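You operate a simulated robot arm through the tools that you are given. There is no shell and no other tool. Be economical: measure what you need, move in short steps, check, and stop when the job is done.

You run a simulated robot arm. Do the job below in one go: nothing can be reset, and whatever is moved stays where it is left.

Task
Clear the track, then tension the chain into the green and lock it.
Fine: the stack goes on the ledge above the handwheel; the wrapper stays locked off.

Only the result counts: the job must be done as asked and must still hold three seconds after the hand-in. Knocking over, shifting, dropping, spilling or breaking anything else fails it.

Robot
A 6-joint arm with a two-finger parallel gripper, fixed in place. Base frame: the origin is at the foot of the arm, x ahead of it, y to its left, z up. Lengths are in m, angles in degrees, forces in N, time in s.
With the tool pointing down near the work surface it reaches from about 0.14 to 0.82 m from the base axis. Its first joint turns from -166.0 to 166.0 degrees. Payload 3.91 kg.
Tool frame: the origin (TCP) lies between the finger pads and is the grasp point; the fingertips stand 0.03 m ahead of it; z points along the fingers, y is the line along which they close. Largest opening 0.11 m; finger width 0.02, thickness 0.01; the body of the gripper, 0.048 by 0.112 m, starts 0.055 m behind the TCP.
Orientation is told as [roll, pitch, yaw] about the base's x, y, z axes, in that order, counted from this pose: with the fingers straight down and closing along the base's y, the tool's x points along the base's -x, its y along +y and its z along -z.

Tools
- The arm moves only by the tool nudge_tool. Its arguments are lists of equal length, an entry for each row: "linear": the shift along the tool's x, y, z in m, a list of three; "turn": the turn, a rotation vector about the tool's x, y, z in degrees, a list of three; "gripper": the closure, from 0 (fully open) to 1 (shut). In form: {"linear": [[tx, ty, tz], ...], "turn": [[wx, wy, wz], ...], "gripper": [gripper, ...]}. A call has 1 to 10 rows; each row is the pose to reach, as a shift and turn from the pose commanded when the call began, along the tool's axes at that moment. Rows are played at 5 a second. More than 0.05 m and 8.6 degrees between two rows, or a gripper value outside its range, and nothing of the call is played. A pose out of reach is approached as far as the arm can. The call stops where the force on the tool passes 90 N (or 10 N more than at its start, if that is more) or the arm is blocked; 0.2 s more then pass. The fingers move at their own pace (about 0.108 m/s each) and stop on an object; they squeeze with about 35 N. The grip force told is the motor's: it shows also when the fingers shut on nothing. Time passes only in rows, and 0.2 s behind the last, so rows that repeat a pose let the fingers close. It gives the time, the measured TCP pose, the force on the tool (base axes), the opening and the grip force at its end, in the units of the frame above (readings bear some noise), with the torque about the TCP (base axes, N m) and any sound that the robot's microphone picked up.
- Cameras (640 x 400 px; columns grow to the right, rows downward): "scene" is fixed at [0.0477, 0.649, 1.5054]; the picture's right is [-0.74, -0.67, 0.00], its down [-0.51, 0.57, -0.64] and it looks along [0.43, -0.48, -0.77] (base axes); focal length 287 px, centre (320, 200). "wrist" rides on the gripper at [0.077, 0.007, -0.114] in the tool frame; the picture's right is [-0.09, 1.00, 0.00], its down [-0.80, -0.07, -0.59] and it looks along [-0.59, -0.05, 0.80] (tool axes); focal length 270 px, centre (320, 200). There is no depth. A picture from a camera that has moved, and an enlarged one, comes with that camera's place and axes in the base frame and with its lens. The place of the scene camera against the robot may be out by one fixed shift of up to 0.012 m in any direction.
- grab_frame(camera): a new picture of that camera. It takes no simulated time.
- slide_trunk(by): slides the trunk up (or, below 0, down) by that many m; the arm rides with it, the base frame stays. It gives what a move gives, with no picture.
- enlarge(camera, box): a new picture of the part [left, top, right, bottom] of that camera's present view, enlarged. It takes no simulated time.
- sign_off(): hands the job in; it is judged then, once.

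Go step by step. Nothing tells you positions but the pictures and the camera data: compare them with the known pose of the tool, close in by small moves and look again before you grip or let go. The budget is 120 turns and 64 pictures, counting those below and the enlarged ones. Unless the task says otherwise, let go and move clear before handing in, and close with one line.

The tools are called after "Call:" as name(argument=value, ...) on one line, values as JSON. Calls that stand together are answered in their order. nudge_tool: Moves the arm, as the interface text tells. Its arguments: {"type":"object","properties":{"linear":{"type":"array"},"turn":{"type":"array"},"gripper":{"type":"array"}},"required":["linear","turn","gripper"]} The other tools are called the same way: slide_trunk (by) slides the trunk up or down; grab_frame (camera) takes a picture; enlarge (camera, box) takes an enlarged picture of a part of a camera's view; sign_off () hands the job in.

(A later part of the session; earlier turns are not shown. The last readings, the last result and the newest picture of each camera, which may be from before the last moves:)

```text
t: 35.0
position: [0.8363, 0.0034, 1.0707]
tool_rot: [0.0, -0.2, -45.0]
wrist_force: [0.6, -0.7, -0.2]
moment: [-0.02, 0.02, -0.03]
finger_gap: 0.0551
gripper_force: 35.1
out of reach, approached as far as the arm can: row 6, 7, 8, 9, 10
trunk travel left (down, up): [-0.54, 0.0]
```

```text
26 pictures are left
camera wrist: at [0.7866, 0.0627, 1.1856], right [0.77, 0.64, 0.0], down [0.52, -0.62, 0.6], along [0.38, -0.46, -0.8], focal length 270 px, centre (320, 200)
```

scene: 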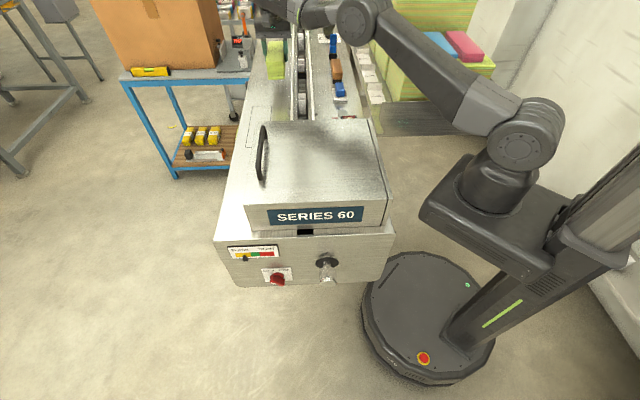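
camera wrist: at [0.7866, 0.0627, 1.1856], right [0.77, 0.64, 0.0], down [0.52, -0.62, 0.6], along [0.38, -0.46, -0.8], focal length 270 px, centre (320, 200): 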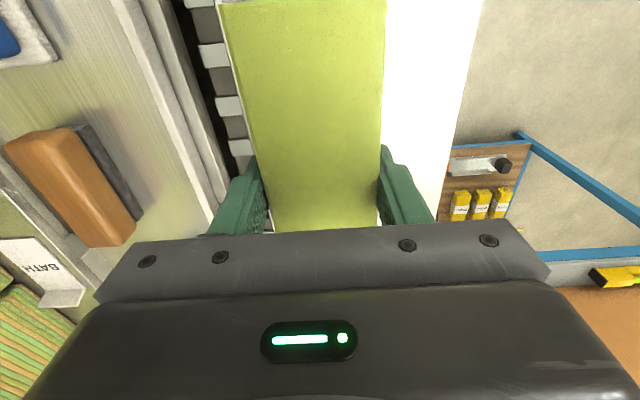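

I'm at the reach limit, over the strip but close to the rail. I'll shift to the strip's middle, trading some length.

Call:
nudge_tool(linear=[[0.02, 0, 0], [0.039, 0.01, 0], [0.039, 0.02, 0], [0.039, 0.032, 0], [0.039, 0.032, 0]], turn=[[0, 0, 0], [0, 0, 0], [0, 0, 0], [0, 0, 0], [0, 0, 0]], gripper=[1, 1, 1, 1, 1])

Call:
enlarge(camera="scene", box=[230, 20, 390, 120])

```text
t: 36.2
position: [0.8308, 0.0532, 1.0717]
tool_rot: [-0.1, 0.1, -45.1]
wrist_force: [-0.1, 0.4, -0.5]
moment: [0.01, 0.02, 0.03]
finger_gap: 0.0549
gripper_force: 34.6
trunk travel left (down, up): [-0.54, 0.0]
```

```text
4.00 times, centred on (310, 70) of scene
camera zoom: at [0.0477, 0.649, 1.5054], right [-0.74, -0.67, 0.0], down [-0.51, 0.57, -0.64], along [0.43, -0.48, -0.77], focal length 1146 px, centre (360, 720)
```

zoom: 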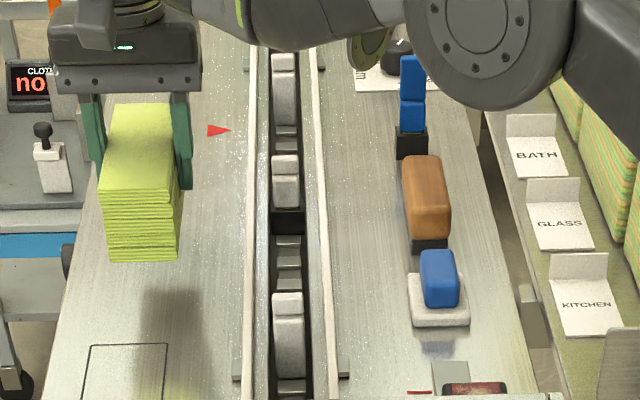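

It's over the strip beside the wheel and clear of the hatch outline. I'll lower it.

Call:
nudge_tool(linear=[[0, 0, 0.015], [0, 0, 0.03], [0, 0, 0.042], [0, 0, 0.05]], turn=[[0, 0, 0], [0, 0, 0], [0, 0, 0], [0, 0, 0]], gripper=[1, 1, 1, 1])

Call:
enlarge(camera="scene", box=[230, 40, 330, 110])

```text
t: 37.2
position: [0.8326, 0.0529, 1.0223]
tool_rot: [0.0, -0.1, -45.0]
wrist_force: [0.1, 0.8, -0.1]
moment: [0.01, 0.0, -0.01]
finger_gap: 0.0551
gripper_force: 35.0
trunk travel left (down, up): [-0.54, 0.0]
```

```text
5.71 times, centred on (280, 75) of scene
camera zoom: at [0.0477, 0.649, 1.5054], right [-0.74, -0.67, 0.0], down [-0.51, 0.57, -0.64], along [0.43, -0.48, -0.77], focal length 1638 px, centre (549, 914)
```

zoom: 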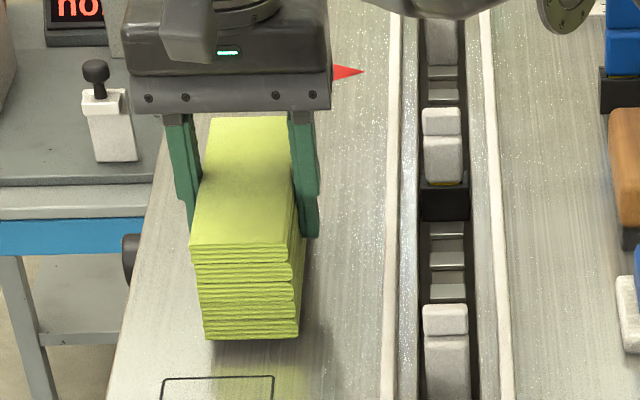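

Call:
nudge_tool(linear=[[0, 0, 0.003], [0, 0, 0.006]], turn=[[0, 0, 0], [0, 0, 0]], gripper=[1, 1])

Call:
nudge_tool(linear=[[0, 0, 0.002], [0, 0, 0.004]], turn=[[0, 0, 0], [0, 0, 0]], gripper=[1, 1])

```text
t: 37.8
position: [0.8312, 0.0526, 1.0149]
tool_rot: [-0.1, 0.0, -44.9]
wrist_force: [0.3, -0.1, -0.7]
moment: [-0.03, 0.0, -0.01]
finger_gap: 0.0553
gripper_force: 34.3
trunk travel left (down, up): [-0.54, 0.0]
```

```text
t: 38.4
position: [0.8319, 0.053, 1.0143]
tool_rot: [0.0, -0.1, -45.0]
wrist_force: [0.9, 0.7, 5.2]
moment: [0.12, 0.15, -0.02]
finger_gap: 0.0551
gripper_force: 34.5
trunk travel left (down, up): [-0.54, 0.0]
```

Contact with the deck. I'll open and rise straight up.

Call:
nudge_tool(linear=[[0, 0, 0], [0, 0, 0], [0, 0, 0], [0, 0, -0.03], [0, 0, -0.07], [0, 0, -0.1]], turn=[[0, 0, 0], [0, 0, 0], [0, 0, 0], [0, 0, 0], [0, 0, 0], [0, 0, 0]], gripper=[0.3, 0.1, 0, 0, 0, 0])

Call:
enlarge(camera="scene", box=[220, 30, 360, 130])

```text
t: 39.8
position: [0.8255, 0.0545, 1.111]
tool_rot: [0.0, -0.3, -45.0]
wrist_force: [-0.2, -0.2, 0.6]
moment: [-0.01, -0.01, -0.02]
finger_gap: 0.11
gripper_force: 0.2
out of reach, approached as far as the arm can: row 6
trunk travel left (down, up): [-0.54, 0.0]
```

```text
4.00 times, centred on (290, 80) of scene
camera zoom: at [0.0477, 0.649, 1.5054], right [-0.74, -0.67, 0.0], down [-0.51, 0.57, -0.64], along [0.43, -0.48, -0.77], focal length 1146 px, centre (440, 680)
```

zoom: 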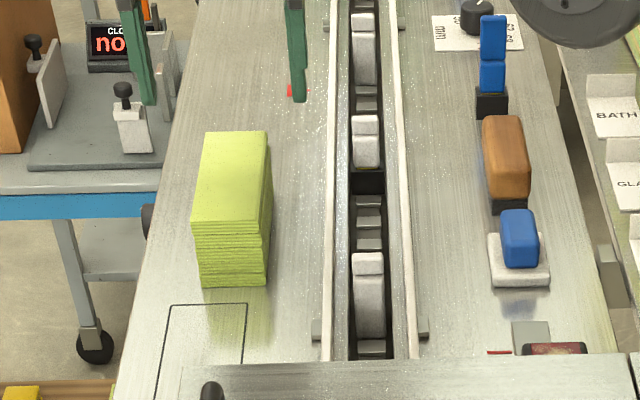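

The stack stands on the strip by the handwheel. I see a dark patch with yellow on the chain where it stood, so I'll check it.

Call:
enlarge(camera="scene", box=[295, 50, 335, 90])

```text
10.00 times, centred on (315, 70) of scene
camera zoom: at [0.0477, 0.649, 1.5054], right [-0.74, -0.67, 0.0], down [-0.51, 0.57, -0.64], along [0.43, -0.48, -0.77], focal length 2866 px, centre (370, 1500)
```

zoom: 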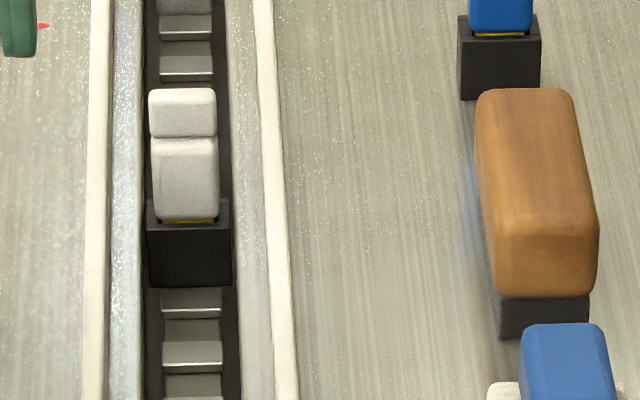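

One chain pusher has a black base unlike its neighbours. I'll look closer with the wrist camera before deciding whether the track is clear.

Call:
nudge_tool(linear=[[0.03, -0.03, -0.01], [0.05, -0.07, -0.02], [0.05, -0.12, -0.03]], turn=[[0, 0, 0], [0, 0, 0], [0, 0, 0]], gripper=[0, 0, 0])

Call:
enlarge(camera="wrist", box=[220, 40, 460, 240])

```text
refused: row 3 steps farther than a row can; nothing moved
```

```text
2.00 times, centred on (340, 140) of wrist
camera zoom: at [0.7754, 0.1125, 1.226], right [0.77, 0.64, 0.0], down [0.51, -0.62, 0.6], along [0.38, -0.46, -0.8], focal length 541 px, centre (280, 320)
```

zoom: 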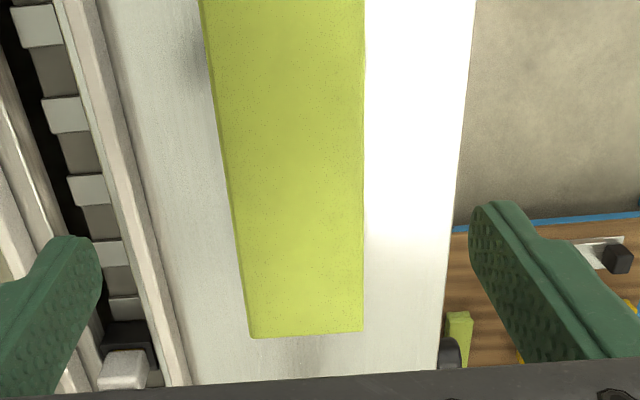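

The wheel rim shows just beyond the stack's far end at the deck edge, so the stack is on the right strip. I'll shift over the chain to look at the black-based pusher.

Call:
nudge_tool(linear=[[0.03, -0.03, -0.01], [0.04, -0.07, -0.02], [0.04, -0.115, -0.02]], turn=[[0, 0, 0], [0, 0, 0], [0, 0, 0]], gripper=[0, 0, 0])

Call:
enlarge(camera="wrist", box=[220, 40, 460, 240])

```text
t: 40.6
position: [0.7156, -0.0031, 1.1329]
tool_rot: [0.0, -0.2, -45.1]
wrist_force: [0.1, -0.5, 0.5]
moment: [0.03, -0.01, 0.01]
finger_gap: 0.1101
gripper_force: 0.0
trunk travel left (down, up): [-0.54, 0.0]
```

```text
2.00 times, centred on (340, 140) of wrist
camera zoom: at [0.6656, 0.0577, 1.2464], right [0.77, 0.64, 0.0], down [0.51, -0.62, 0.6], along [0.38, -0.46, -0.8], focal length 541 px, centre (280, 320)
```

zoom: 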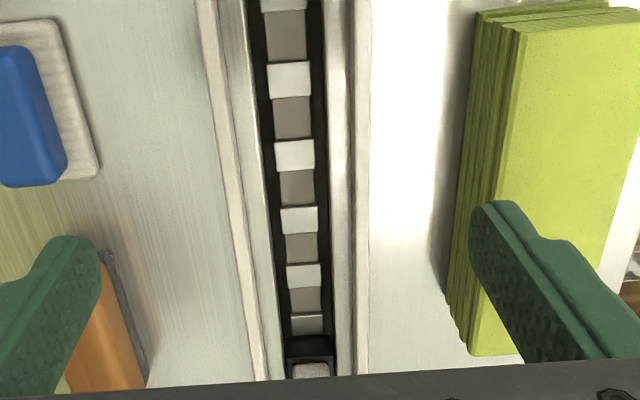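

That black base sits inside the slot under its pusher and is part of the chain, so the track is clear. Now I'll go back over the lid to the end face.

Call:
nudge_tool(linear=[[0.03, 0, -0.035], [0.06, 0, -0.07], [0.09, 0, -0.105], [0.135, 0, -0.12], [0.183, 0, -0.12], [0.231, 0, -0.12], [0.279, 0, -0.12], [0.327, 0, -0.12], [0.375, 0, -0.12], [0.423, 0, -0.12]], turn=[[0, 0, 0], [0, 0, 0], [0, 0, 0], [0, 0, 0], [0, 0, 0], [0, 0, 0], [0, 0, 0], [0, 0, 0], [0, 0, 0], [0, 0, 0]], gripper=[0, 0, 0, 0, 0, 0, 0, 0, 0, 0])

```text
t: 42.8
position: [0.4183, 0.2984, 1.251]
tool_rot: [0.0, 0.0, -45.1]
wrist_force: [-1.0, -0.1, -0.4]
moment: [0.0, 0.0, -0.02]
finger_gap: 0.1098
gripper_force: 0.1
trunk travel left (down, up): [-0.54, 0.0]
```

Knob axis is at about v=0.457, z=0.821 (front at u≈-0.13), and the lever base at v=0.593, z=0.763. I'll back off in front of the face while tilting the tool horizontal.

Call:
nudge_tool(linear=[[0.045, 0, 0], [0.09, 0, 0], [0.135, 0, 0], [0.18, 0, 0], [0.225, 0, 0], [0.27, 0, 0], [0.315, 0, 0], [0.35, 0, 0], [0.35, 0, 0.03], [0.35, 0, 0.06]], turn=[[0, -8, 0], [0, -16, 0], [0, -24, 0], [0, -32, 0], [0, -40, 0], [0, -48, 0], [0, -56, 0], [0, -64, 0], [0, -72, 0], [0, -80, 0]], gripper=[0, 0, 0, 0, 0, 0, 0, 0, 0, 0])

```text
t: 45.0
position: [0.2269, 0.487, 1.1369]
tool_rot: [1.9, -78.6, -44.8]
wrist_force: [0.2, 0.0, 0.0]
moment: [0.0, -0.02, -0.03]
finger_gap: 0.1102
gripper_force: 0.0
out of reach, approached as far as the arm can: row 7, 8, 9, 10
trunk travel left (down, up): [-0.54, 0.0]
```

Call:
slide_trunk(by=-0.2)

Call:
grab_frame(camera="wrist")

```text
t: 47.2
position: [0.2287, 0.4875, 0.9375]
tool_rot: [1.9, -78.4, -44.7]
wrist_force: [-0.2, 0.2, 0.0]
moment: [0.0, -0.01, -0.01]
finger_gap: 0.1099
gripper_force: 0.0
trunk travel left (down, up): [-0.34, 0.2]
```

```text
19 pictures are left
camera wrist: at [0.1398, 0.5797, 0.8851], right [0.69, 0.72, 0.09], down [-0.36, 0.23, 0.9], along [0.63, -0.66, 0.42], focal length 270 px, centre (320, 200)
```

wrist: 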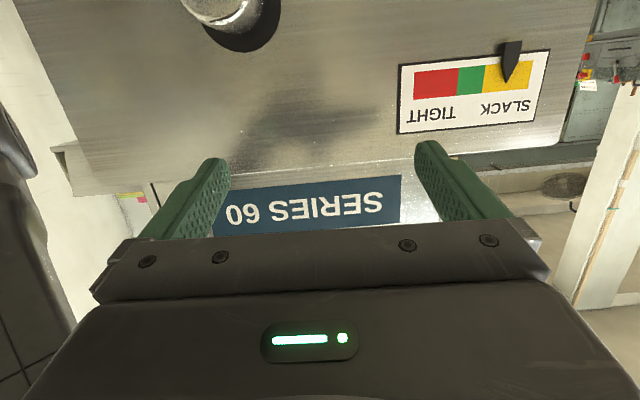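

Call:
nudge_tool(linear=[[0, 0, -0.03], [0, 0, -0.06]], turn=[[1, -6, 0], [1.9, -11.6, 0]], gripper=[0, 0])

Call:
slide_trunk(by=-0.1)

Call:
grab_frame(camera="wrist")

```text
t: 47.8
position: [0.2476, 0.4634, 0.9008]
tool_rot: [6.3, -87.8, -48.5]
wrist_force: [-0.1, -0.4, 0.2]
moment: [-0.04, 0.0, 0.0]
finger_gap: 0.1099
gripper_force: 0.1
out of reach, approached as far as the arm can: row 1, 2
trunk travel left (down, up): [-0.34, 0.2]
```

```text
t: 49.1
position: [0.2487, 0.4633, 0.8004]
tool_rot: [6.8, -87.7, -49.0]
wrist_force: [0.5, 0.6, -0.5]
moment: [-0.01, -0.02, -0.02]
finger_gap: 0.1101
gripper_force: 0.0
trunk travel left (down, up): [-0.24, 0.3]
```

```text
18 pictures are left
camera wrist: at [0.1665, 0.5478, 0.7281], right [0.67, 0.74, 0.09], down [-0.47, 0.32, 0.82], along [0.58, -0.6, 0.56], focal length 270 px, centre (320, 200)
```

wrist: 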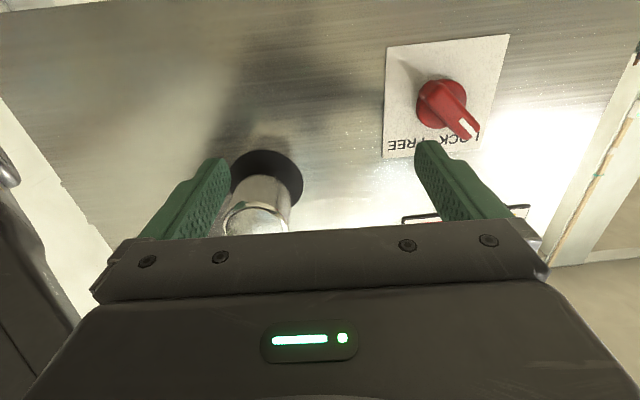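

The lever pointer with its white mark points at LOCK, so it must go to FREE before tensioning. Two-view fix: lever at v≈0.590, z≈0.785; knob at v≈0.460, z≈0.832. I'll back off straight first and level the tool.

Call:
nudge_tool(linear=[[0, 0, -0.02], [0, 0, -0.04], [0, 0, -0.06]], turn=[[0, 0, 0], [1.5, -1, 0], [3, -2, 0]], gripper=[0, 0.3, 0.5])

```text
t: 49.9
position: [0.2418, 0.4566, 0.7734]
tool_rot: [8.4, -88.4, -51.9]
wrist_force: [0.3, 0.1, 0.8]
moment: [0.0, 0.0, -0.01]
finger_gap: 0.055
gripper_force: 0.0
out of reach, approached as far as the arm can: row 1, 2, 3
trunk travel left (down, up): [-0.24, 0.3]
```

Call:
grab_frame(camera="scene")

```text
17 pictures are left
```

scene: 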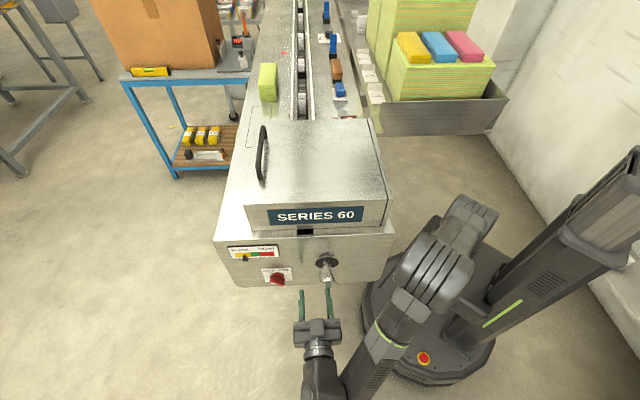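

The arm is near a wrist limit here, but there is room to work. I'll slide sideways toward the lever, backing away as the geometry allows, and roll the tool to match the pointer.

Call:
nudge_tool(linear=[[0, 0.03, 0], [-0.005, 0.06, -0.02], [-0.012, 0.096, -0.04]], turn=[[0, 0, -8], [0, 0, -16], [0, 0, -24]], gripper=[0.5, 0.5, 0.5])

Call:
grab_frame(camera="wrist")

```text
t: 50.7
position: [0.3133, 0.513, 0.7705]
tool_rot: [-86.1, -66.1, 43.1]
wrist_force: [0.7, 0.7, 0.0]
moment: [-0.01, -0.01, 0.01]
finger_gap: 0.055
gripper_force: 0.1
out of reach, approached as far as the arm can: row 1, 2, 3
trunk travel left (down, up): [-0.24, 0.3]
```

```text
16 pictures are left
camera wrist: at [0.2112, 0.5759, 0.7009], right [0.64, 0.69, -0.32], down [-0.24, 0.58, 0.78], along [0.73, -0.42, 0.54], focal length 270 px, centre (320, 200)
```

wrist: 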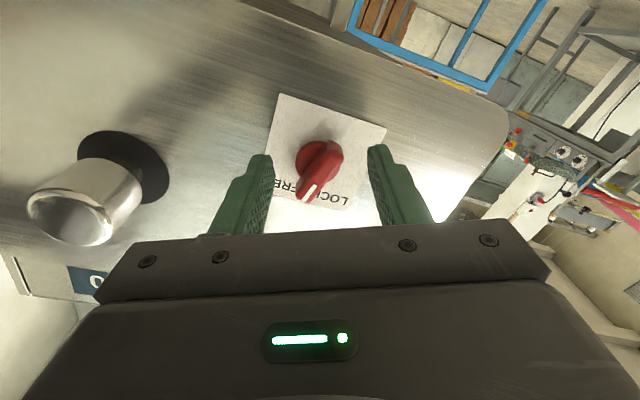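

The lever is now between the open fingers. I'll zoom in to read its exact pointer angle.

Call:
enlarge(camera="wrist", box=[250, 80, 400, 230])

```text
2.67 times, centred on (325, 155) of wrist
camera zoom: at [0.2112, 0.5759, 0.7009], right [0.64, 0.69, -0.32], down [-0.24, 0.58, 0.78], along [0.73, -0.42, 0.54], focal length 721 px, centre (307, 320)
```

zoom: 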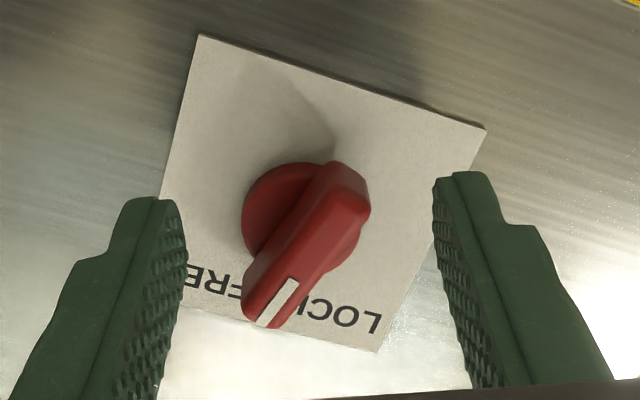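

The pointer reads as straight up now, though earlier it seemed to lean to LOCK. I'll check with the scene camera and also read the gauge.

Call:
enlarge(camera="scene", box=[220, 238, 310, 294])

```text
7.11 times, centred on (265, 266) of scene
camera zoom: at [0.0477, 0.649, 1.5054], right [-0.74, -0.67, 0.0], down [-0.51, 0.57, -0.64], along [0.43, -0.48, -0.77], focal length 2038 px, centre (711, -269)
```

zoom: 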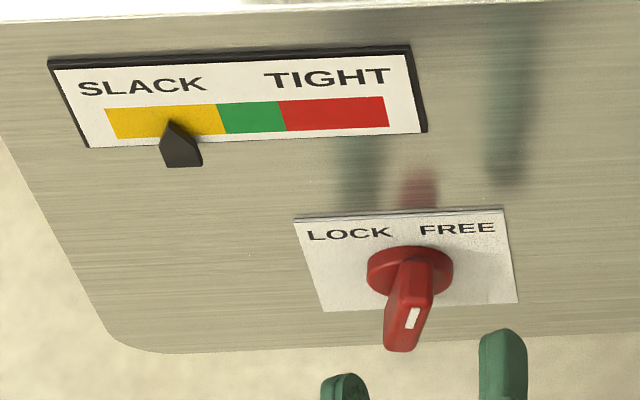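

My finger brushed the lever, turning it partway from LOCK toward FREE; the gauge hasn't changed. I'll centre on it, level the roll, advance and grip the bar.

Call:
nudge_tool(linear=[[-0.007, 0, 0], [-0.013, -0.001, 0], [-0.013, -0.001, 0], [-0.013, -0.001, 0], [-0.013, -0.001, 0.01], [-0.013, -0.001, 0.019]], turn=[[0, 0, 7], [0, 0, 14], [0, 0, 21], [0, 0, 28], [0, 0, 28], [0, 0, 28]], gripper=[0.5, 0.5, 0.5, 0.5, 0.5, 0.5])

Call:
enlarge(camera="wrist", box=[220, 80, 420, 240])

```text
t: 52.1
position: [0.3318, 0.4963, 0.7794]
tool_rot: [83.7, -85.8, -128.6]
wrist_force: [-0.6, 0.6, -0.3]
moment: [0.0, -0.02, 0.03]
finger_gap: 0.055
gripper_force: 0.1
out of reach, approached as far as the arm can: row 1, 2, 3, 4, 5, 6
trunk travel left (down, up): [-0.24, 0.3]
```

```text
2.50 times, centred on (320, 160) of wrist
camera zoom: at [0.2593, 0.588, 0.7037], right [0.7, 0.7, 0.16], down [-0.51, 0.32, 0.8], along [0.51, -0.64, 0.58], focal length 676 px, centre (320, 300)
```

zoom: 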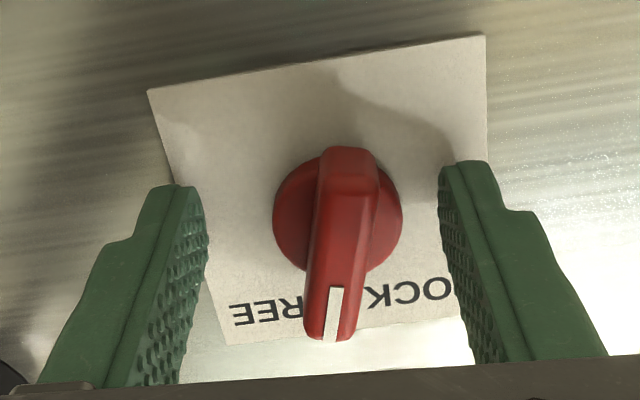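

The bar is between the fingers and aligned. I'll shift 4 mm and close on it.

Call:
nudge_tool(linear=[[0, 0.004, 0], [0, 0.004, 0], [0, 0.004, 0], [0, 0.004, 0]], turn=[[0, 0, 0], [0, 0, 0], [0, 0, 0], [0, 0, 0]], gripper=[0.7, 0.85, 1, 1])

```text
t: 53.1
position: [0.3358, 0.5007, 0.7789]
tool_rot: [84.1, -85.8, -129.0]
wrist_force: [-0.9, -4.0, -2.5]
moment: [-0.54, -0.57, -0.25]
finger_gap: 0.0129
gripper_force: 45.2
trunk travel left (down, up): [-0.24, 0.3]
```

Gripped the bar (13 mm). I'll turn it clockwise toward FREE.

Call:
nudge_tool(linear=[[0, 0, 0], [0, 0, 0], [0, 0, 0], [0, 0, 0], [0, 0, 0], [0, 0, 0]], turn=[[0, 0, 8], [0, 0, 16], [0, 0, 24], [0, 0, 32], [0, 0, 40], [0, 0, 44]], gripper=[1, 1, 1, 1, 1, 1])

Call:
enlarge(camera="scene", box=[220, 238, 310, 294])

```text
t: 54.2
position: [0.3391, 0.5023, 0.7785]
tool_rot: [89.2, -55.4, -134.8]
wrist_force: [-50.8, -30.7, -7.7]
moment: [-0.34, -0.8, -0.76]
finger_gap: 0.0126
gripper_force: 44.8
out of reach, approached as far as the arm can: row 4, 5
trunk travel left (down, up): [-0.24, 0.3]
stopped in row 5: the force on the tool passed its limit at 107 N (the readings are from after the stop); the commanded pose is now the measured one
```

```text
7.11 times, centred on (265, 266) of scene
camera zoom: at [0.0477, 0.649, 1.5054], right [-0.74, -0.67, 0.0], down [-0.51, 0.57, -0.64], along [0.43, -0.48, -0.77], focal length 2038 px, centre (711, -269)
```

zoom: 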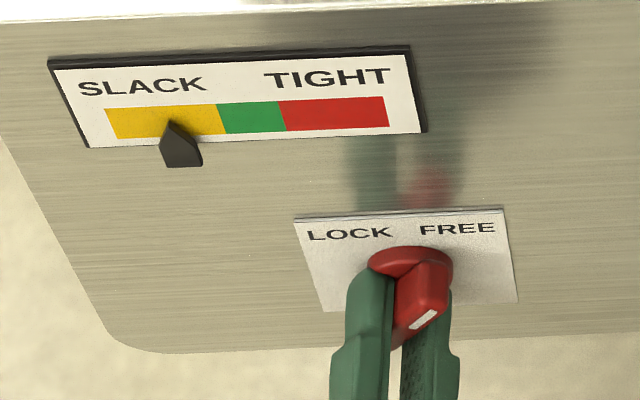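

The turn stalled after about 32° with side force. I'll relax the grip and look.

Call:
nudge_tool(linear=[[0, 0, 0], [0, 0, 0]], turn=[[0, 0, 0], [0, 0, 0]], gripper=[0.65, 0.65])

Call:
enlarge(camera="wrist", box=[220, 80, 420, 240])

```text
t: 54.8
position: [0.3461, 0.5056, 0.7787]
tool_rot: [88.7, -55.2, -134.1]
wrist_force: [0.2, -0.9, 0.3]
moment: [0.0, -0.01, 0.01]
finger_gap: 0.0386
gripper_force: 0.0
trunk travel left (down, up): [-0.24, 0.3]
```

```text
2.50 times, centred on (320, 160) of wrist
camera zoom: at [0.2992, 0.622, 0.7208], right [0.55, 0.54, 0.64], down [-0.78, 0.05, 0.63], along [0.3, -0.84, 0.45], focal length 676 px, centre (320, 300)
```

zoom: 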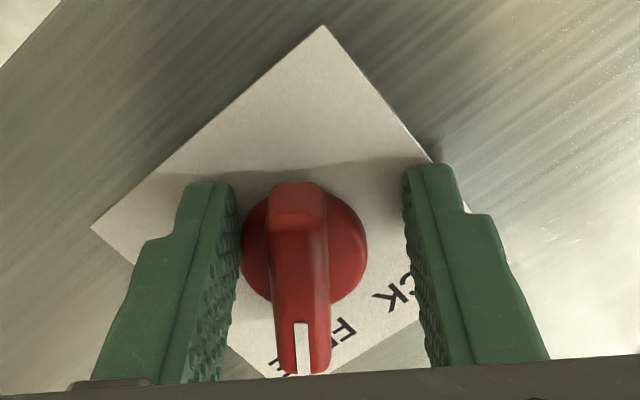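

The pointer now aims at FREE, about 35° right of up. I'll re-centre, re-grip and gently check whether it turns further.

Call:
nudge_tool(linear=[[0, -0.005, 0], [0, -0.005, 0], [0, -0.005, 0], [0, -0.005, 0], [0, -0.005, 0], [0, -0.005, 0]], turn=[[0, 0, 0], [0, 0, 0], [0, 0, 0], [0, 0, 4], [0, 0, 8], [0, 0, 10]], gripper=[0.8, 1, 1, 1, 1, 1])

```text
t: 55.7
position: [0.3446, 0.5057, 0.7724]
tool_rot: [88.9, -54.9, -134.9]
wrist_force: [-57.4, -36.5, -23.3]
moment: [0.36, -0.78, -0.56]
finger_gap: 0.0158
gripper_force: 45.4
out of reach, approached as far as the arm can: row 1, 2, 3, 4
trunk travel left (down, up): [-0.24, 0.3]
stopped in row 4: the force on the tool passed its limit at 100 N (the readings are from after the stop); the commanded pose is now the measured one
```

I'll treat the lever as at FREE and test it with the knob. I'll open and back off.

Call:
nudge_tool(linear=[[0, 0, 0], [0, 0, 0], [0, 0, -0.02], [0, 0, -0.04]], turn=[[0, 0, 0], [0, 0, 0], [0, 0, 0], [0, 0, 0]], gripper=[0.6, 0.5, 0.5, 0.5])

Call:
enlarge(camera="scene", box=[220, 230, 420, 390])

```text
t: 56.7
position: [0.338, 0.5161, 0.7677]
tool_rot: [87.5, -54.8, -132.7]
wrist_force: [0.7, 0.4, -0.2]
moment: [-0.04, 0.0, 0.0]
finger_gap: 0.0548
gripper_force: 0.0
out of reach, approached as far as the arm can: row 3, 4
trunk travel left (down, up): [-0.24, 0.3]
```

```text
2.50 times, centred on (320, 310) of scene
camera zoom: at [0.0477, 0.649, 1.5054], right [-0.74, -0.67, 0.0], down [-0.51, 0.57, -0.64], along [0.43, -0.48, -0.77], focal length 716 px, centre (320, -75)
```

zoom: 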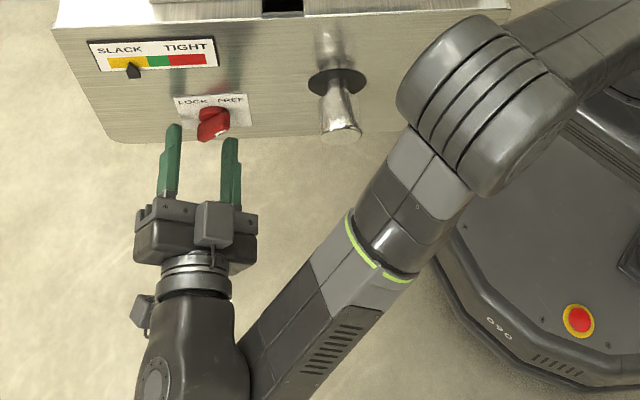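

The arm is near full extension rather than hitting a stop. I'll slip off the lever along its bar (up-right), then level the roll above the knob's height.

Call:
nudge_tool(linear=[[-0.02, 0, 0], [-0.04, 0, 0], [-0.07, 0, 0]], turn=[[0, 0, 0], [0, 0, 0], [0, 0, 0]], gripper=[0.4, 0.4, 0.4])

```text
t: 57.5
position: [0.3277, 0.4866, 0.8258]
tool_rot: [87.6, -55.1, -132.4]
wrist_force: [-14.2, 16.1, -5.0]
moment: [-0.33, -0.3, 0.57]
finger_gap: 0.0653
gripper_force: 0.0
out of reach, approached as far as the arm can: row 1, 2, 3
trunk travel left (down, up): [-0.24, 0.3]
```

Call:
nudge_tool(linear=[[0, 0, -0.01], [-0.01, -0.005, -0.02], [-0.02, -0.01, -0.03]], turn=[[0, 0, 0], [0, 0, -8], [0, 0, -16]], gripper=[0.4, 0.4, 0.4])

```text
t: 58.3
position: [0.3134, 0.4718, 0.8236]
tool_rot: [85.9, -70.7, -130.9]
wrist_force: [-10.4, 25.8, 8.5]
moment: [-0.35, -0.77, 1.15]
finger_gap: 0.0722
gripper_force: 6.5
out of reach, approached as far as the arm can: row 1, 2, 3
trunk travel left (down, up): [-0.24, 0.3]
```

Call:
grab_frame(camera="wrist")

```text
9 pictures are left
camera wrist: at [0.2541, 0.5762, 0.7561], right [0.65, 0.64, 0.41], down [-0.64, 0.17, 0.75], along [0.41, -0.75, 0.52], focal length 270 px, centre (320, 200)
```

wrist: 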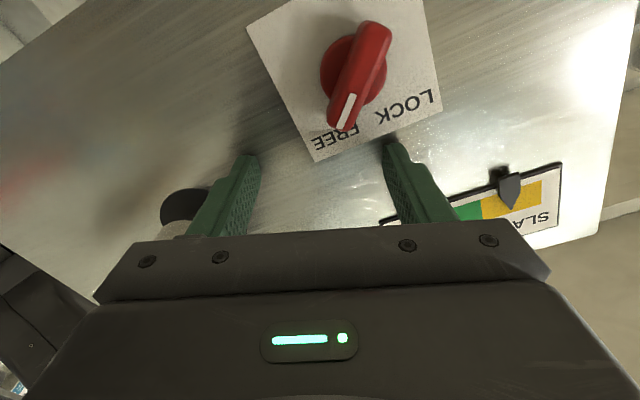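

The lever's mark points at FREE, and my fingertips are pressing the face. I'll swing the tool heading toward the base to regain room and back off.

Call:
nudge_tool(linear=[[0, 0, -0.015], [0, 0, -0.03], [0, 0, -0.04]], turn=[[-6, 2.1, 0], [-12, 4.2, 0], [-17, 6, 0]], gripper=[0.4, 0.4, 0.4])

```text
t: 59.1
position: [0.2859, 0.4993, 0.823]
tool_rot: [87.7, -70.4, -115.5]
wrist_force: [-0.9, 0.5, -0.6]
moment: [0.03, 0.02, 0.0]
finger_gap: 0.0659
gripper_force: 0.0
trunk travel left (down, up): [-0.24, 0.3]
```

Free now. I'll back off further, move in front of the knob, then square up the orientation.

Call:
nudge_tool(linear=[[0, -0.01, -0.035], [-0.015, -0.02, -0.076], [-0.025, -0.045, -0.076], [-0.031, -0.069, -0.076]], turn=[[0, 0, 0], [0, 0, 0], [0, 0, 0], [0, 0, 0]], gripper=[0.2, 0, 0, 0])

Call:
nudge_tool(linear=[[0, 0, 0], [0, 0, 0], [0, 0, 0]], turn=[[5.7, -2, 0], [11.4, -4, 0], [17, -6, 0]], gripper=[0, 0, 0])

Call:
nudge_tool(linear=[[0, 0, 0], [0, 0, 0], [0, 0, 0]], turn=[[0, 0, -6.5], [0, 0, -13], [0, 0, -19.3]], gripper=[0, 0, 0])

Call:
grab_frame(camera="wrist")

```text
t: 60.1
position: [0.184, 0.4682, 0.831]
tool_rot: [87.8, -70.4, -115.5]
wrist_force: [-0.3, -0.4, 0.7]
moment: [0.01, 0.01, -0.01]
finger_gap: 0.1099
gripper_force: 0.0
trunk travel left (down, up): [-0.24, 0.3]
```

```text
t: 60.9
position: [0.2203, 0.4239, 0.7935]
tool_rot: [84.2, -70.5, -129.0]
wrist_force: [-1.1, 0.0, 0.0]
moment: [0.01, -0.03, 0.04]
finger_gap: 0.11
gripper_force: 0.1
out of reach, approached as far as the arm can: row 1, 2, 3
trunk travel left (down, up): [-0.24, 0.3]
```

```text
t: 61.7
position: [0.2256, 0.4172, 0.7889]
tool_rot: [1.3, -88.9, -46.6]
wrist_force: [-1.0, 0.4, -0.2]
moment: [0.04, 0.0, -0.04]
finger_gap: 0.11
gripper_force: 0.0
out of reach, approached as far as the arm can: row 1, 2, 3
trunk travel left (down, up): [-0.24, 0.3]
```

```text
8 pictures are left
camera wrist: at [0.1487, 0.5049, 0.7137], right [0.71, 0.7, 0.09], down [-0.46, 0.36, 0.81], along [0.54, -0.62, 0.58], focal length 270 px, centre (320, 200)
```

wrist: 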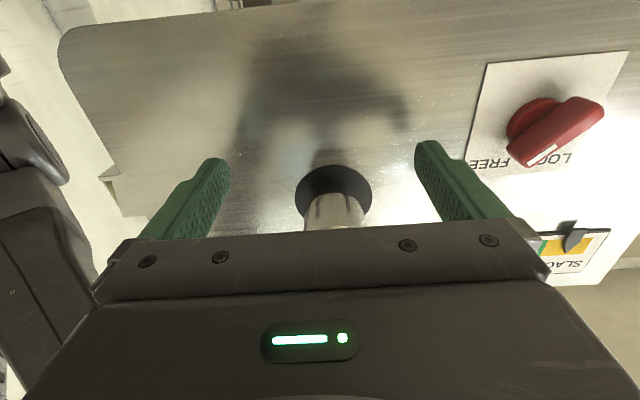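

The lever now reads FREE (up-right). The knob is straight above the fingers, so I'll raise the trunk to straddle it.

Call:
slide_trunk(by=0.042)

Call:
grab_frame(camera="wrist")

```text
t: 62.5
position: [0.2252, 0.4175, 0.8309]
tool_rot: [5.2, -88.9, -50.6]
wrist_force: [-0.6, 0.1, 0.1]
moment: [0.01, -0.03, 0.0]
finger_gap: 0.11
gripper_force: 0.1
trunk travel left (down, up): [-0.282, 0.258]
```

```text
7 pictures are left
camera wrist: at [0.1487, 0.5051, 0.7558], right [0.71, 0.7, 0.09], down [-0.46, 0.36, 0.81], along [0.53, -0.62, 0.58], focal length 270 px, centre (320, 200)
```

wrist: 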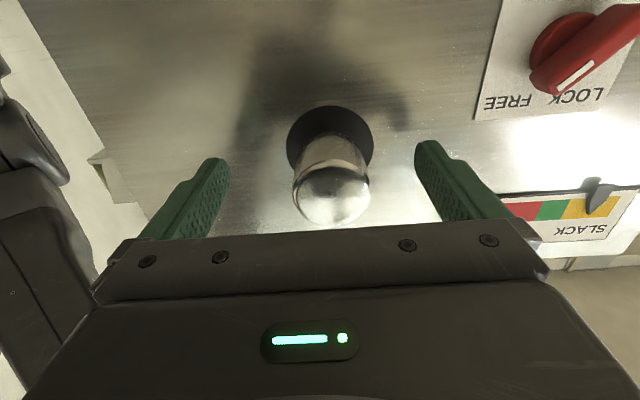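

The knob front is centred to within a few mm. I'll shift 6 mm, go 12 mm deeper and close.

Call:
nudge_tool(linear=[[-0.004, 0.006, 0.006], [-0.004, 0.006, 0.012], [-0.004, 0.006, 0.012], [-0.004, 0.006, 0.012], [-0.004, 0.006, 0.012]], turn=[[0, 0, 0], [0, 0, 0], [0, 0, 0], [0, 0, 0], [0, 0, 0]], gripper=[0.2, 0.4, 0.8, 1, 1])

```text
t: 63.8
position: [0.238, 0.4119, 0.8341]
tool_rot: [5.3, -88.8, -50.5]
wrist_force: [2.1, -2.5, -0.5]
moment: [-0.38, -0.34, 1.23]
finger_gap: 0.0415
gripper_force: 44.9
trunk travel left (down, up): [-0.282, 0.258]
```

Knob gripped (41.5 mm). I'll turn clockwise about 40° and check the gauge.

Call:
nudge_tool(linear=[[0, 0, 0], [0, 0, 0], [0, 0, 0], [0, 0, 0], [0, 0, 0]], turn=[[0, 0, 8], [0, 0, 16], [0, 0, 24], [0, 0, 32], [0, 0, 40]], gripper=[1, 1, 1, 1, 1])

Call:
enlarge(camera="scene", box=[220, 238, 310, 294])

```text
t: 64.5
position: [0.2381, 0.4126, 0.8361]
tool_rot: [87.2, -70.5, -133.6]
wrist_force: [-40.4, -43.1, -14.5]
moment: [-0.18, -0.03, 1.57]
finger_gap: 0.0424
gripper_force: 44.6
out of reach, approached as far as the arm can: row 3
trunk travel left (down, up): [-0.282, 0.258]
stopped in row 3: the force on the tool passed its limit at 105 N (the readings are from after the stop); the commanded pose is now the measured one
```

```text
7.11 times, centred on (265, 266) of scene
camera zoom: at [0.0477, 0.649, 1.5054], right [-0.74, -0.67, 0.0], down [-0.51, 0.57, -0.64], along [0.43, -0.48, -0.77], focal length 2038 px, centre (711, -269)
```

zoom: 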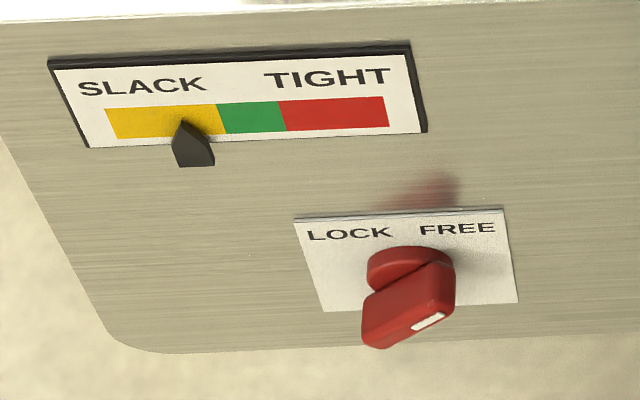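

Clockwise tightens: the needle moved about 13 px for ~18°, and I need about 69 px more for mid-green. I'll open, level the roll and improve the arm's posture (trunk up, tool down).

Call:
nudge_tool(linear=[[0, 0, 0], [0, 0, 0], [0, 0, 0], [0, 0, 0], [0, 0, 0]], turn=[[0, 0, 0], [0, 0, 0], [0, 0, -7], [0, 0, -14], [0, 0, -19]], gripper=[0.4, 0.1, 0, 0, 0])

Call:
slide_trunk(by=0.06)

Call:
nudge_tool(linear=[[0.03, 0, 0], [0.058, 0, 0], [0.058, 0, 0]], turn=[[0, 0, 0], [0, 0, 0], [0, 0, 0]], gripper=[0, 0, 0])

```text
t: 65.7
position: [0.2426, 0.4165, 0.8365]
tool_rot: [35.7, -88.6, -81.8]
wrist_force: [-0.4, 0.2, 0.5]
moment: [-0.01, 0.0, 0.03]
finger_gap: 0.11
gripper_force: 0.0
trunk travel left (down, up): [-0.282, 0.258]
```

```text
t: 66.7
position: [0.242, 0.4166, 0.8943]
tool_rot: [37.7, -88.6, -83.7]
wrist_force: [0.0, 1.1, 0.1]
moment: [-0.02, -0.01, -0.03]
finger_gap: 0.11
gripper_force: 0.0
trunk travel left (down, up): [-0.342, 0.198]
```

```text
t: 67.5
position: [0.242, 0.4183, 0.838]
tool_rot: [37.6, -88.6, -83.5]
wrist_force: [-0.2, 1.1, -0.3]
moment: [0.0, 0.01, 0.0]
finger_gap: 0.11
gripper_force: 0.1
trunk travel left (down, up): [-0.342, 0.198]
```

No reach complaint now. I'll recentre and pre-roll counter-clockwise 40°.

Call:
nudge_tool(linear=[[0.002, -0.004, 0], [0.004, -0.007, 0], [0.004, -0.007, 0], [0.004, -0.007, 0], [0.004, -0.007, 0]], turn=[[0, 0, -8], [0, 0, -16], [0, 0, -24], [0, 0, -32], [0, 0, -40]], gripper=[0, 0, 0, 0, 0])

```text
t: 68.7
position: [0.2371, 0.415, 0.8331]
tool_rot: [-88.3, -50.7, 42.6]
wrist_force: [-0.4, -0.3, 0.1]
moment: [0.01, 0.04, -0.01]
finger_gap: 0.11
gripper_force: 0.1
trunk travel left (down, up): [-0.342, 0.198]
```

Call:
nudge_tool(linear=[[0, 0, 0], [0, 0, 0], [0, 0, 0], [0, 0, 0], [0, 0, 0], [0, 0, 0], [0, 0, 0], [0, 0, 0]], turn=[[0, 0, 0], [0, 0, 0], [0, 0, 0], [0, 0, 8], [0, 0, 16], [0, 0, 24], [0, 0, 32], [0, 0, 40]], gripper=[0.5, 1, 1, 1, 1, 1, 1, 1])

```text
t: 70.5
position: [0.2369, 0.4139, 0.8345]
tool_rot: [43.8, -88.4, -89.9]
wrist_force: [1.4, 3.0, 10.3]
moment: [0.77, 0.85, 1.97]
finger_gap: 0.0423
gripper_force: 45.0
trunk travel left (down, up): [-0.342, 0.198]
```

Smooth. I'll continue another 20°, then read the gauge.

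Call:
nudge_tool(linear=[[0, 0, 0], [0, 0, 0], [0, 0, 0]], turn=[[0, 0, 7], [0, 0, 14], [0, 0, 20]], gripper=[1, 1, 1])

Call:
enlarge(camera="scene", box=[220, 238, 310, 294])

```text
t: 71.3
position: [0.237, 0.4126, 0.8388]
tool_rot: [89.0, -74.2, -136.6]
wrist_force: [-28.5, -41.9, 1.1]
moment: [-0.74, -0.63, 1.24]
finger_gap: 0.0421
gripper_force: 45.7
out of reach, approached as far as the arm can: row 3
trunk travel left (down, up): [-0.342, 0.198]
stopped in row 3: the force on the tool passed its limit at 103 N (the readings are from after the stop); the commanded pose is now the measured one
```

```text
7.11 times, centred on (265, 266) of scene
camera zoom: at [0.0477, 0.649, 1.5054], right [-0.74, -0.67, 0.0], down [-0.51, 0.57, -0.64], along [0.43, -0.48, -0.77], focal length 2038 px, centre (711, -269)
```

zoom: 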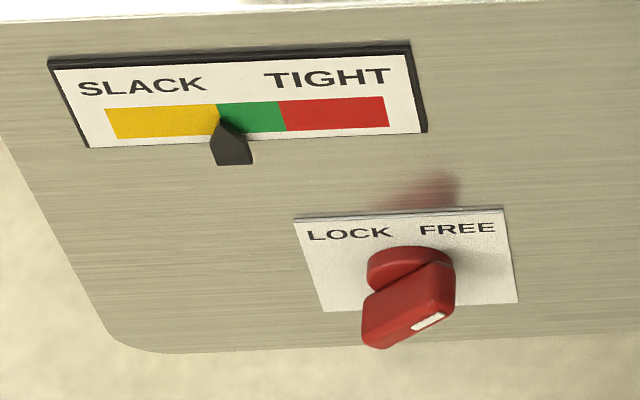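

The needle is at the yellow/green boundary, at about 0.68 px/deg, so mid-green needs ~46° more. I'll re-grip from -40° again.

Call:
nudge_tool(linear=[[0, 0, 0], [0, 0, 0], [0, 0, 0], [0, 0, 0], [0, 0, 0], [0, 0, 0], [0, 0, 0], [0, 0, 0], [0, 0, 0]], turn=[[0, 0, 0], [0, 0, 0], [0, 0, -8], [0, 0, -16], [0, 0, -24], [0, 0, -32], [0, 0, -40], [0, 0, -48], [0, 0, -55]], gripper=[0.4, 0.1, 0, 0, 0, 0, 0, 0, 0])

```text
t: 73.3
position: [0.2401, 0.4188, 0.8369]
tool_rot: [-89.1, -50.8, 42.3]
wrist_force: [-0.2, 0.2, -0.9]
moment: [-0.02, 0.0, 0.01]
finger_gap: 0.1099
gripper_force: 0.0
trunk travel left (down, up): [-0.342, 0.198]
```

Call:
nudge_tool(linear=[[0.006, -0.001, 0], [0.006, -0.001, 0], [0.006, -0.001, 0], [0.006, -0.001, 0], [0.006, -0.001, 0], [0.006, -0.001, 0], [0.006, -0.001, 0], [0.006, -0.001, 0], [0.006, -0.001, 0], [0.006, -0.001, 0]], turn=[[0, 0, 0], [0, 0, 0], [0, 0, 0], [0, 0, 8], [0, 0, 16], [0, 0, 24], [0, 0, 32], [0, 0, 39], [0, 0, 45], [0, 0, 45]], gripper=[0.5, 1, 1, 1, 1, 1, 1, 1, 1, 1])

Call:
enlarge(camera="scene", box=[220, 238, 310, 294])

```text
t: 75.5
position: [0.2369, 0.4149, 0.8327]
tool_rot: [84.8, -84.0, -132.0]
wrist_force: [-5.7, -3.6, 8.6]
moment: [0.61, 0.49, 1.96]
finger_gap: 0.0419
gripper_force: 44.8
trunk travel left (down, up): [-0.342, 0.198]
```

```text
7.11 times, centred on (265, 266) of scene
camera zoom: at [0.0477, 0.649, 1.5054], right [-0.74, -0.67, 0.0], down [-0.51, 0.57, -0.64], along [0.43, -0.48, -0.77], focal length 2038 px, centre (711, -269)
```

zoom: 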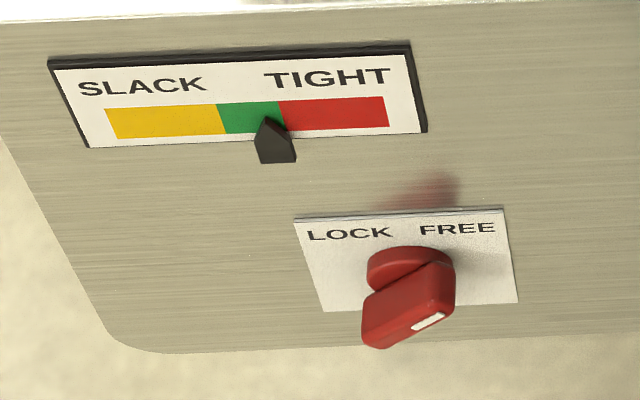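

The needle is in green but toward the red side. I'll turn back ~9°, release, and back off.

Call:
nudge_tool(linear=[[0, 0, 0], [0, 0, 0], [0, 0, 0], [0, 0, 0], [0, 0, 0], [0, 0, 0]], turn=[[0, 0, -5], [0, 0, -10], [0, 0, -10], [0, 0, -10], [0, 0, -10], [0, 0, -10]], gripper=[1, 1, 1, 0.5, 0.2, 0])

Call:
nudge_tool(linear=[[0, 0, -0.02], [0, 0, -0.04], [0, 0, -0.06]], turn=[[0, 0, 0], [0, 0, 0], [0, 0, 0]], gripper=[0, 0, 0])

Call:
grab_frame(camera="wrist")

```text
t: 76.9
position: [0.2365, 0.4152, 0.8315]
tool_rot: [-82.3, -85.8, 35.1]
wrist_force: [0.7, -1.1, -0.1]
moment: [0.02, -0.02, -0.02]
finger_gap: 0.1099
gripper_force: 0.0
trunk travel left (down, up): [-0.342, 0.198]
```

```text
t: 77.7
position: [0.2105, 0.4381, 0.8232]
tool_rot: [-77.5, -85.7, 30.5]
wrist_force: [-0.1, -0.2, -0.1]
moment: [0.03, -0.01, -0.02]
finger_gap: 0.11
gripper_force: 0.2
out of reach, approached as far as the arm can: row 2, 3
trunk travel left (down, up): [-0.342, 0.198]
```

```text
3 pictures are left
camera wrist: at [0.1314, 0.5241, 0.7483], right [0.73, 0.68, 0.02], down [-0.41, 0.42, 0.81], along [0.55, -0.6, 0.58], focal length 270 px, centre (320, 200)
```

wrist: 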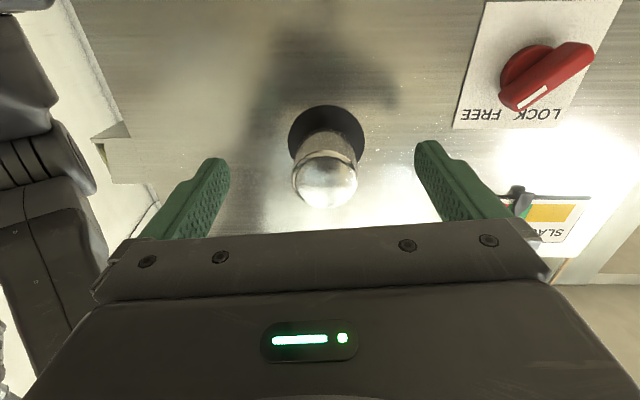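

The needle sits in green with the knob released. To lock, I'll approach the lever from below with open fingers, avoiding the gauge needle.

Call:
nudge_tool(linear=[[0.04, 0, 0], [0.08, 0, 0], [0.115, 0, 0], [0.115, 0.04, 0.005], [0.115, 0.08, 0.015], [0.115, 0.12, 0.025], [0.115, 0.135, 0.03]], turn=[[0, 0, 0], [0, 0, 0], [0, 0, 0], [0, 0, 0], [0, 0, 0], [0, 0, 0], [0, 0, 0]], gripper=[0, 0, 0, 0, 0, 0, 0])

```text
t: 79.3
position: [0.3221, 0.5019, 0.6991]
tool_rot: [-82.9, -85.8, 35.7]
wrist_force: [0.5, 0.3, 0.1]
moment: [0.03, 0.01, 0.01]
finger_gap: 0.1099
gripper_force: 0.1
trunk travel left (down, up): [-0.342, 0.198]
```

Call:
nudge_tool(linear=[[-0.03, 0.002, 0.0], [-0.06, 0.002, 0.004], [-0.081, 0.002, 0.01]], turn=[[0, 0, 0], [0, 0, 0], [0, 0, 0]], gripper=[0, 0, 0])

```text
t: 80.1
position: [0.3342, 0.4995, 0.7803]
tool_rot: [-83.2, -85.8, 35.9]
wrist_force: [-0.9, -0.3, -0.2]
moment: [0.01, 0.0, 0.02]
finger_gap: 0.11
gripper_force: 0.1
trunk travel left (down, up): [-0.342, 0.198]
```

Centred on the lever with no contact. I'll close; the fingers should swing the bar upright.

Call:
nudge_tool(linear=[[0, 0, 0], [0, 0, 0], [0, 0, 0], [0, 0, 0], [0, 0, 0]], turn=[[0, 0, 0], [0, 0, 0], [0, 0, 0], [0, 0, 0], [0, 0, 0]], gripper=[0.5, 0.8, 1, 1, 1])

```text
t: 81.3
position: [0.3348, 0.4997, 0.7781]
tool_rot: [-82.2, -85.7, 35.0]
wrist_force: [1.3, -4.1, -10.0]
moment: [0.74, 0.77, 0.79]
finger_gap: 0.0133
gripper_force: 45.0
trunk travel left (down, up): [-0.342, 0.198]
```

Gap 13 mm means the bar is aligned upright and held. I'll turn counter-clockwise to LOCK.

Call:
nudge_tool(linear=[[0, 0, 0], [0, 0, 0], [0, 0, 0], [0, 0, 0], [0, 0, 0]], turn=[[0, 0, -8], [0, 0, -16], [0, 0, -24], [0, 0, -32], [0, 0, -38]], gripper=[1, 1, 1, 1, 1])

```text
t: 82.5
position: [0.3332, 0.499, 0.7806]
tool_rot: [-89.3, -47.8, 42.2]
wrist_force: [-25.2, -31.2, 0.3]
moment: [0.1, -0.09, 0.31]
finger_gap: 0.013
gripper_force: 44.9
trunk travel left (down, up): [-0.342, 0.198]
```

Call:
nudge_tool(linear=[[0, 0, 0], [0, 0, 0], [0, 0, 0]], turn=[[0, 0, -4], [0, 0, -8], [0, 0, -12]], gripper=[1, 1, 1])

Call:
enlarge(camera="scene", box=[220, 238, 310, 294])

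```text
t: 83.3
position: [0.3338, 0.498, 0.782]
tool_rot: [-89.3, -36.1, 42.5]
wrist_force: [-22.6, -23.3, 14.0]
moment: [1.27, -0.52, 0.01]
finger_gap: 0.0159
gripper_force: 45.2
trunk travel left (down, up): [-0.342, 0.198]
```

```text
7.11 times, centred on (265, 266) of scene
camera zoom: at [0.0477, 0.649, 1.5054], right [-0.74, -0.67, 0.0], down [-0.51, 0.57, -0.64], along [0.43, -0.48, -0.77], focal length 2038 px, centre (711, -269)
```

zoom: 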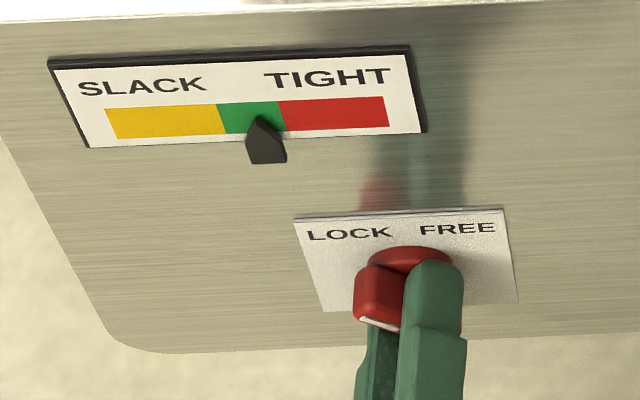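

The lever is against its LOCK stop (1.3 Nm) and the needle is mid-green. I'll open and slip off along the bar downward.

Call:
nudge_tool(linear=[[0, 0, 0], [0, 0, 0], [0, 0, 0], [0.03, 0, 0], [0.06, 0, 0], [0.09, 0, 0]], turn=[[0, 0, 4], [0, 0, 8], [0, 0, 8], [0, 0, 8], [0, 0, 8], [0, 0, 8]], gripper=[0.7, 0.3, 0.1, 0, 0, 0])

Call:
nudge_tool(linear=[[0.03, 0, -0.02], [0.06, 0, -0.04]], turn=[[0, 0, 0], [0, 0, 0]], gripper=[0, 0])

Call:
enlarge(camera="scene", box=[220, 238, 310, 294])

```text
t: 84.7
position: [0.28, 0.45, 0.7273]
tool_rot: [-89.2, -43.9, 42.4]
wrist_force: [-0.7, -0.2, 0.3]
moment: [0.02, -0.02, -0.02]
finger_gap: 0.1101
gripper_force: 0.0
trunk travel left (down, up): [-0.342, 0.198]
```

```text
t: 85.3
position: [0.2211, 0.4508, 0.6849]
tool_rot: [-89.3, -43.9, 42.4]
wrist_force: [0.3, 0.1, -1.1]
moment: [0.02, -0.01, -0.01]
finger_gap: 0.11
gripper_force: 0.1
trunk travel left (down, up): [-0.342, 0.198]
```

```text
7.11 times, centred on (265, 266) of scene
camera zoom: at [0.0477, 0.649, 1.5054], right [-0.74, -0.67, 0.0], down [-0.51, 0.57, -0.64], along [0.43, -0.48, -0.77], focal length 2038 px, centre (711, -269)
```

zoom: 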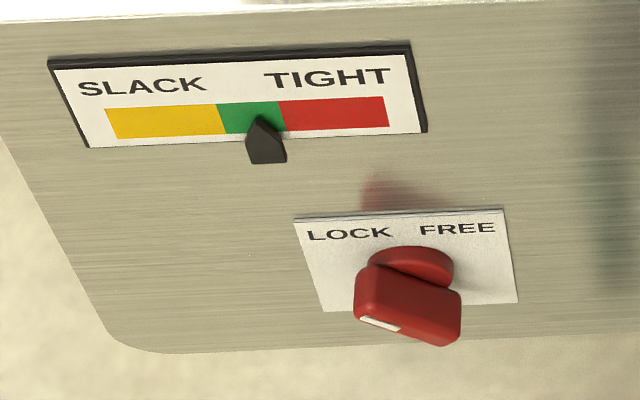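

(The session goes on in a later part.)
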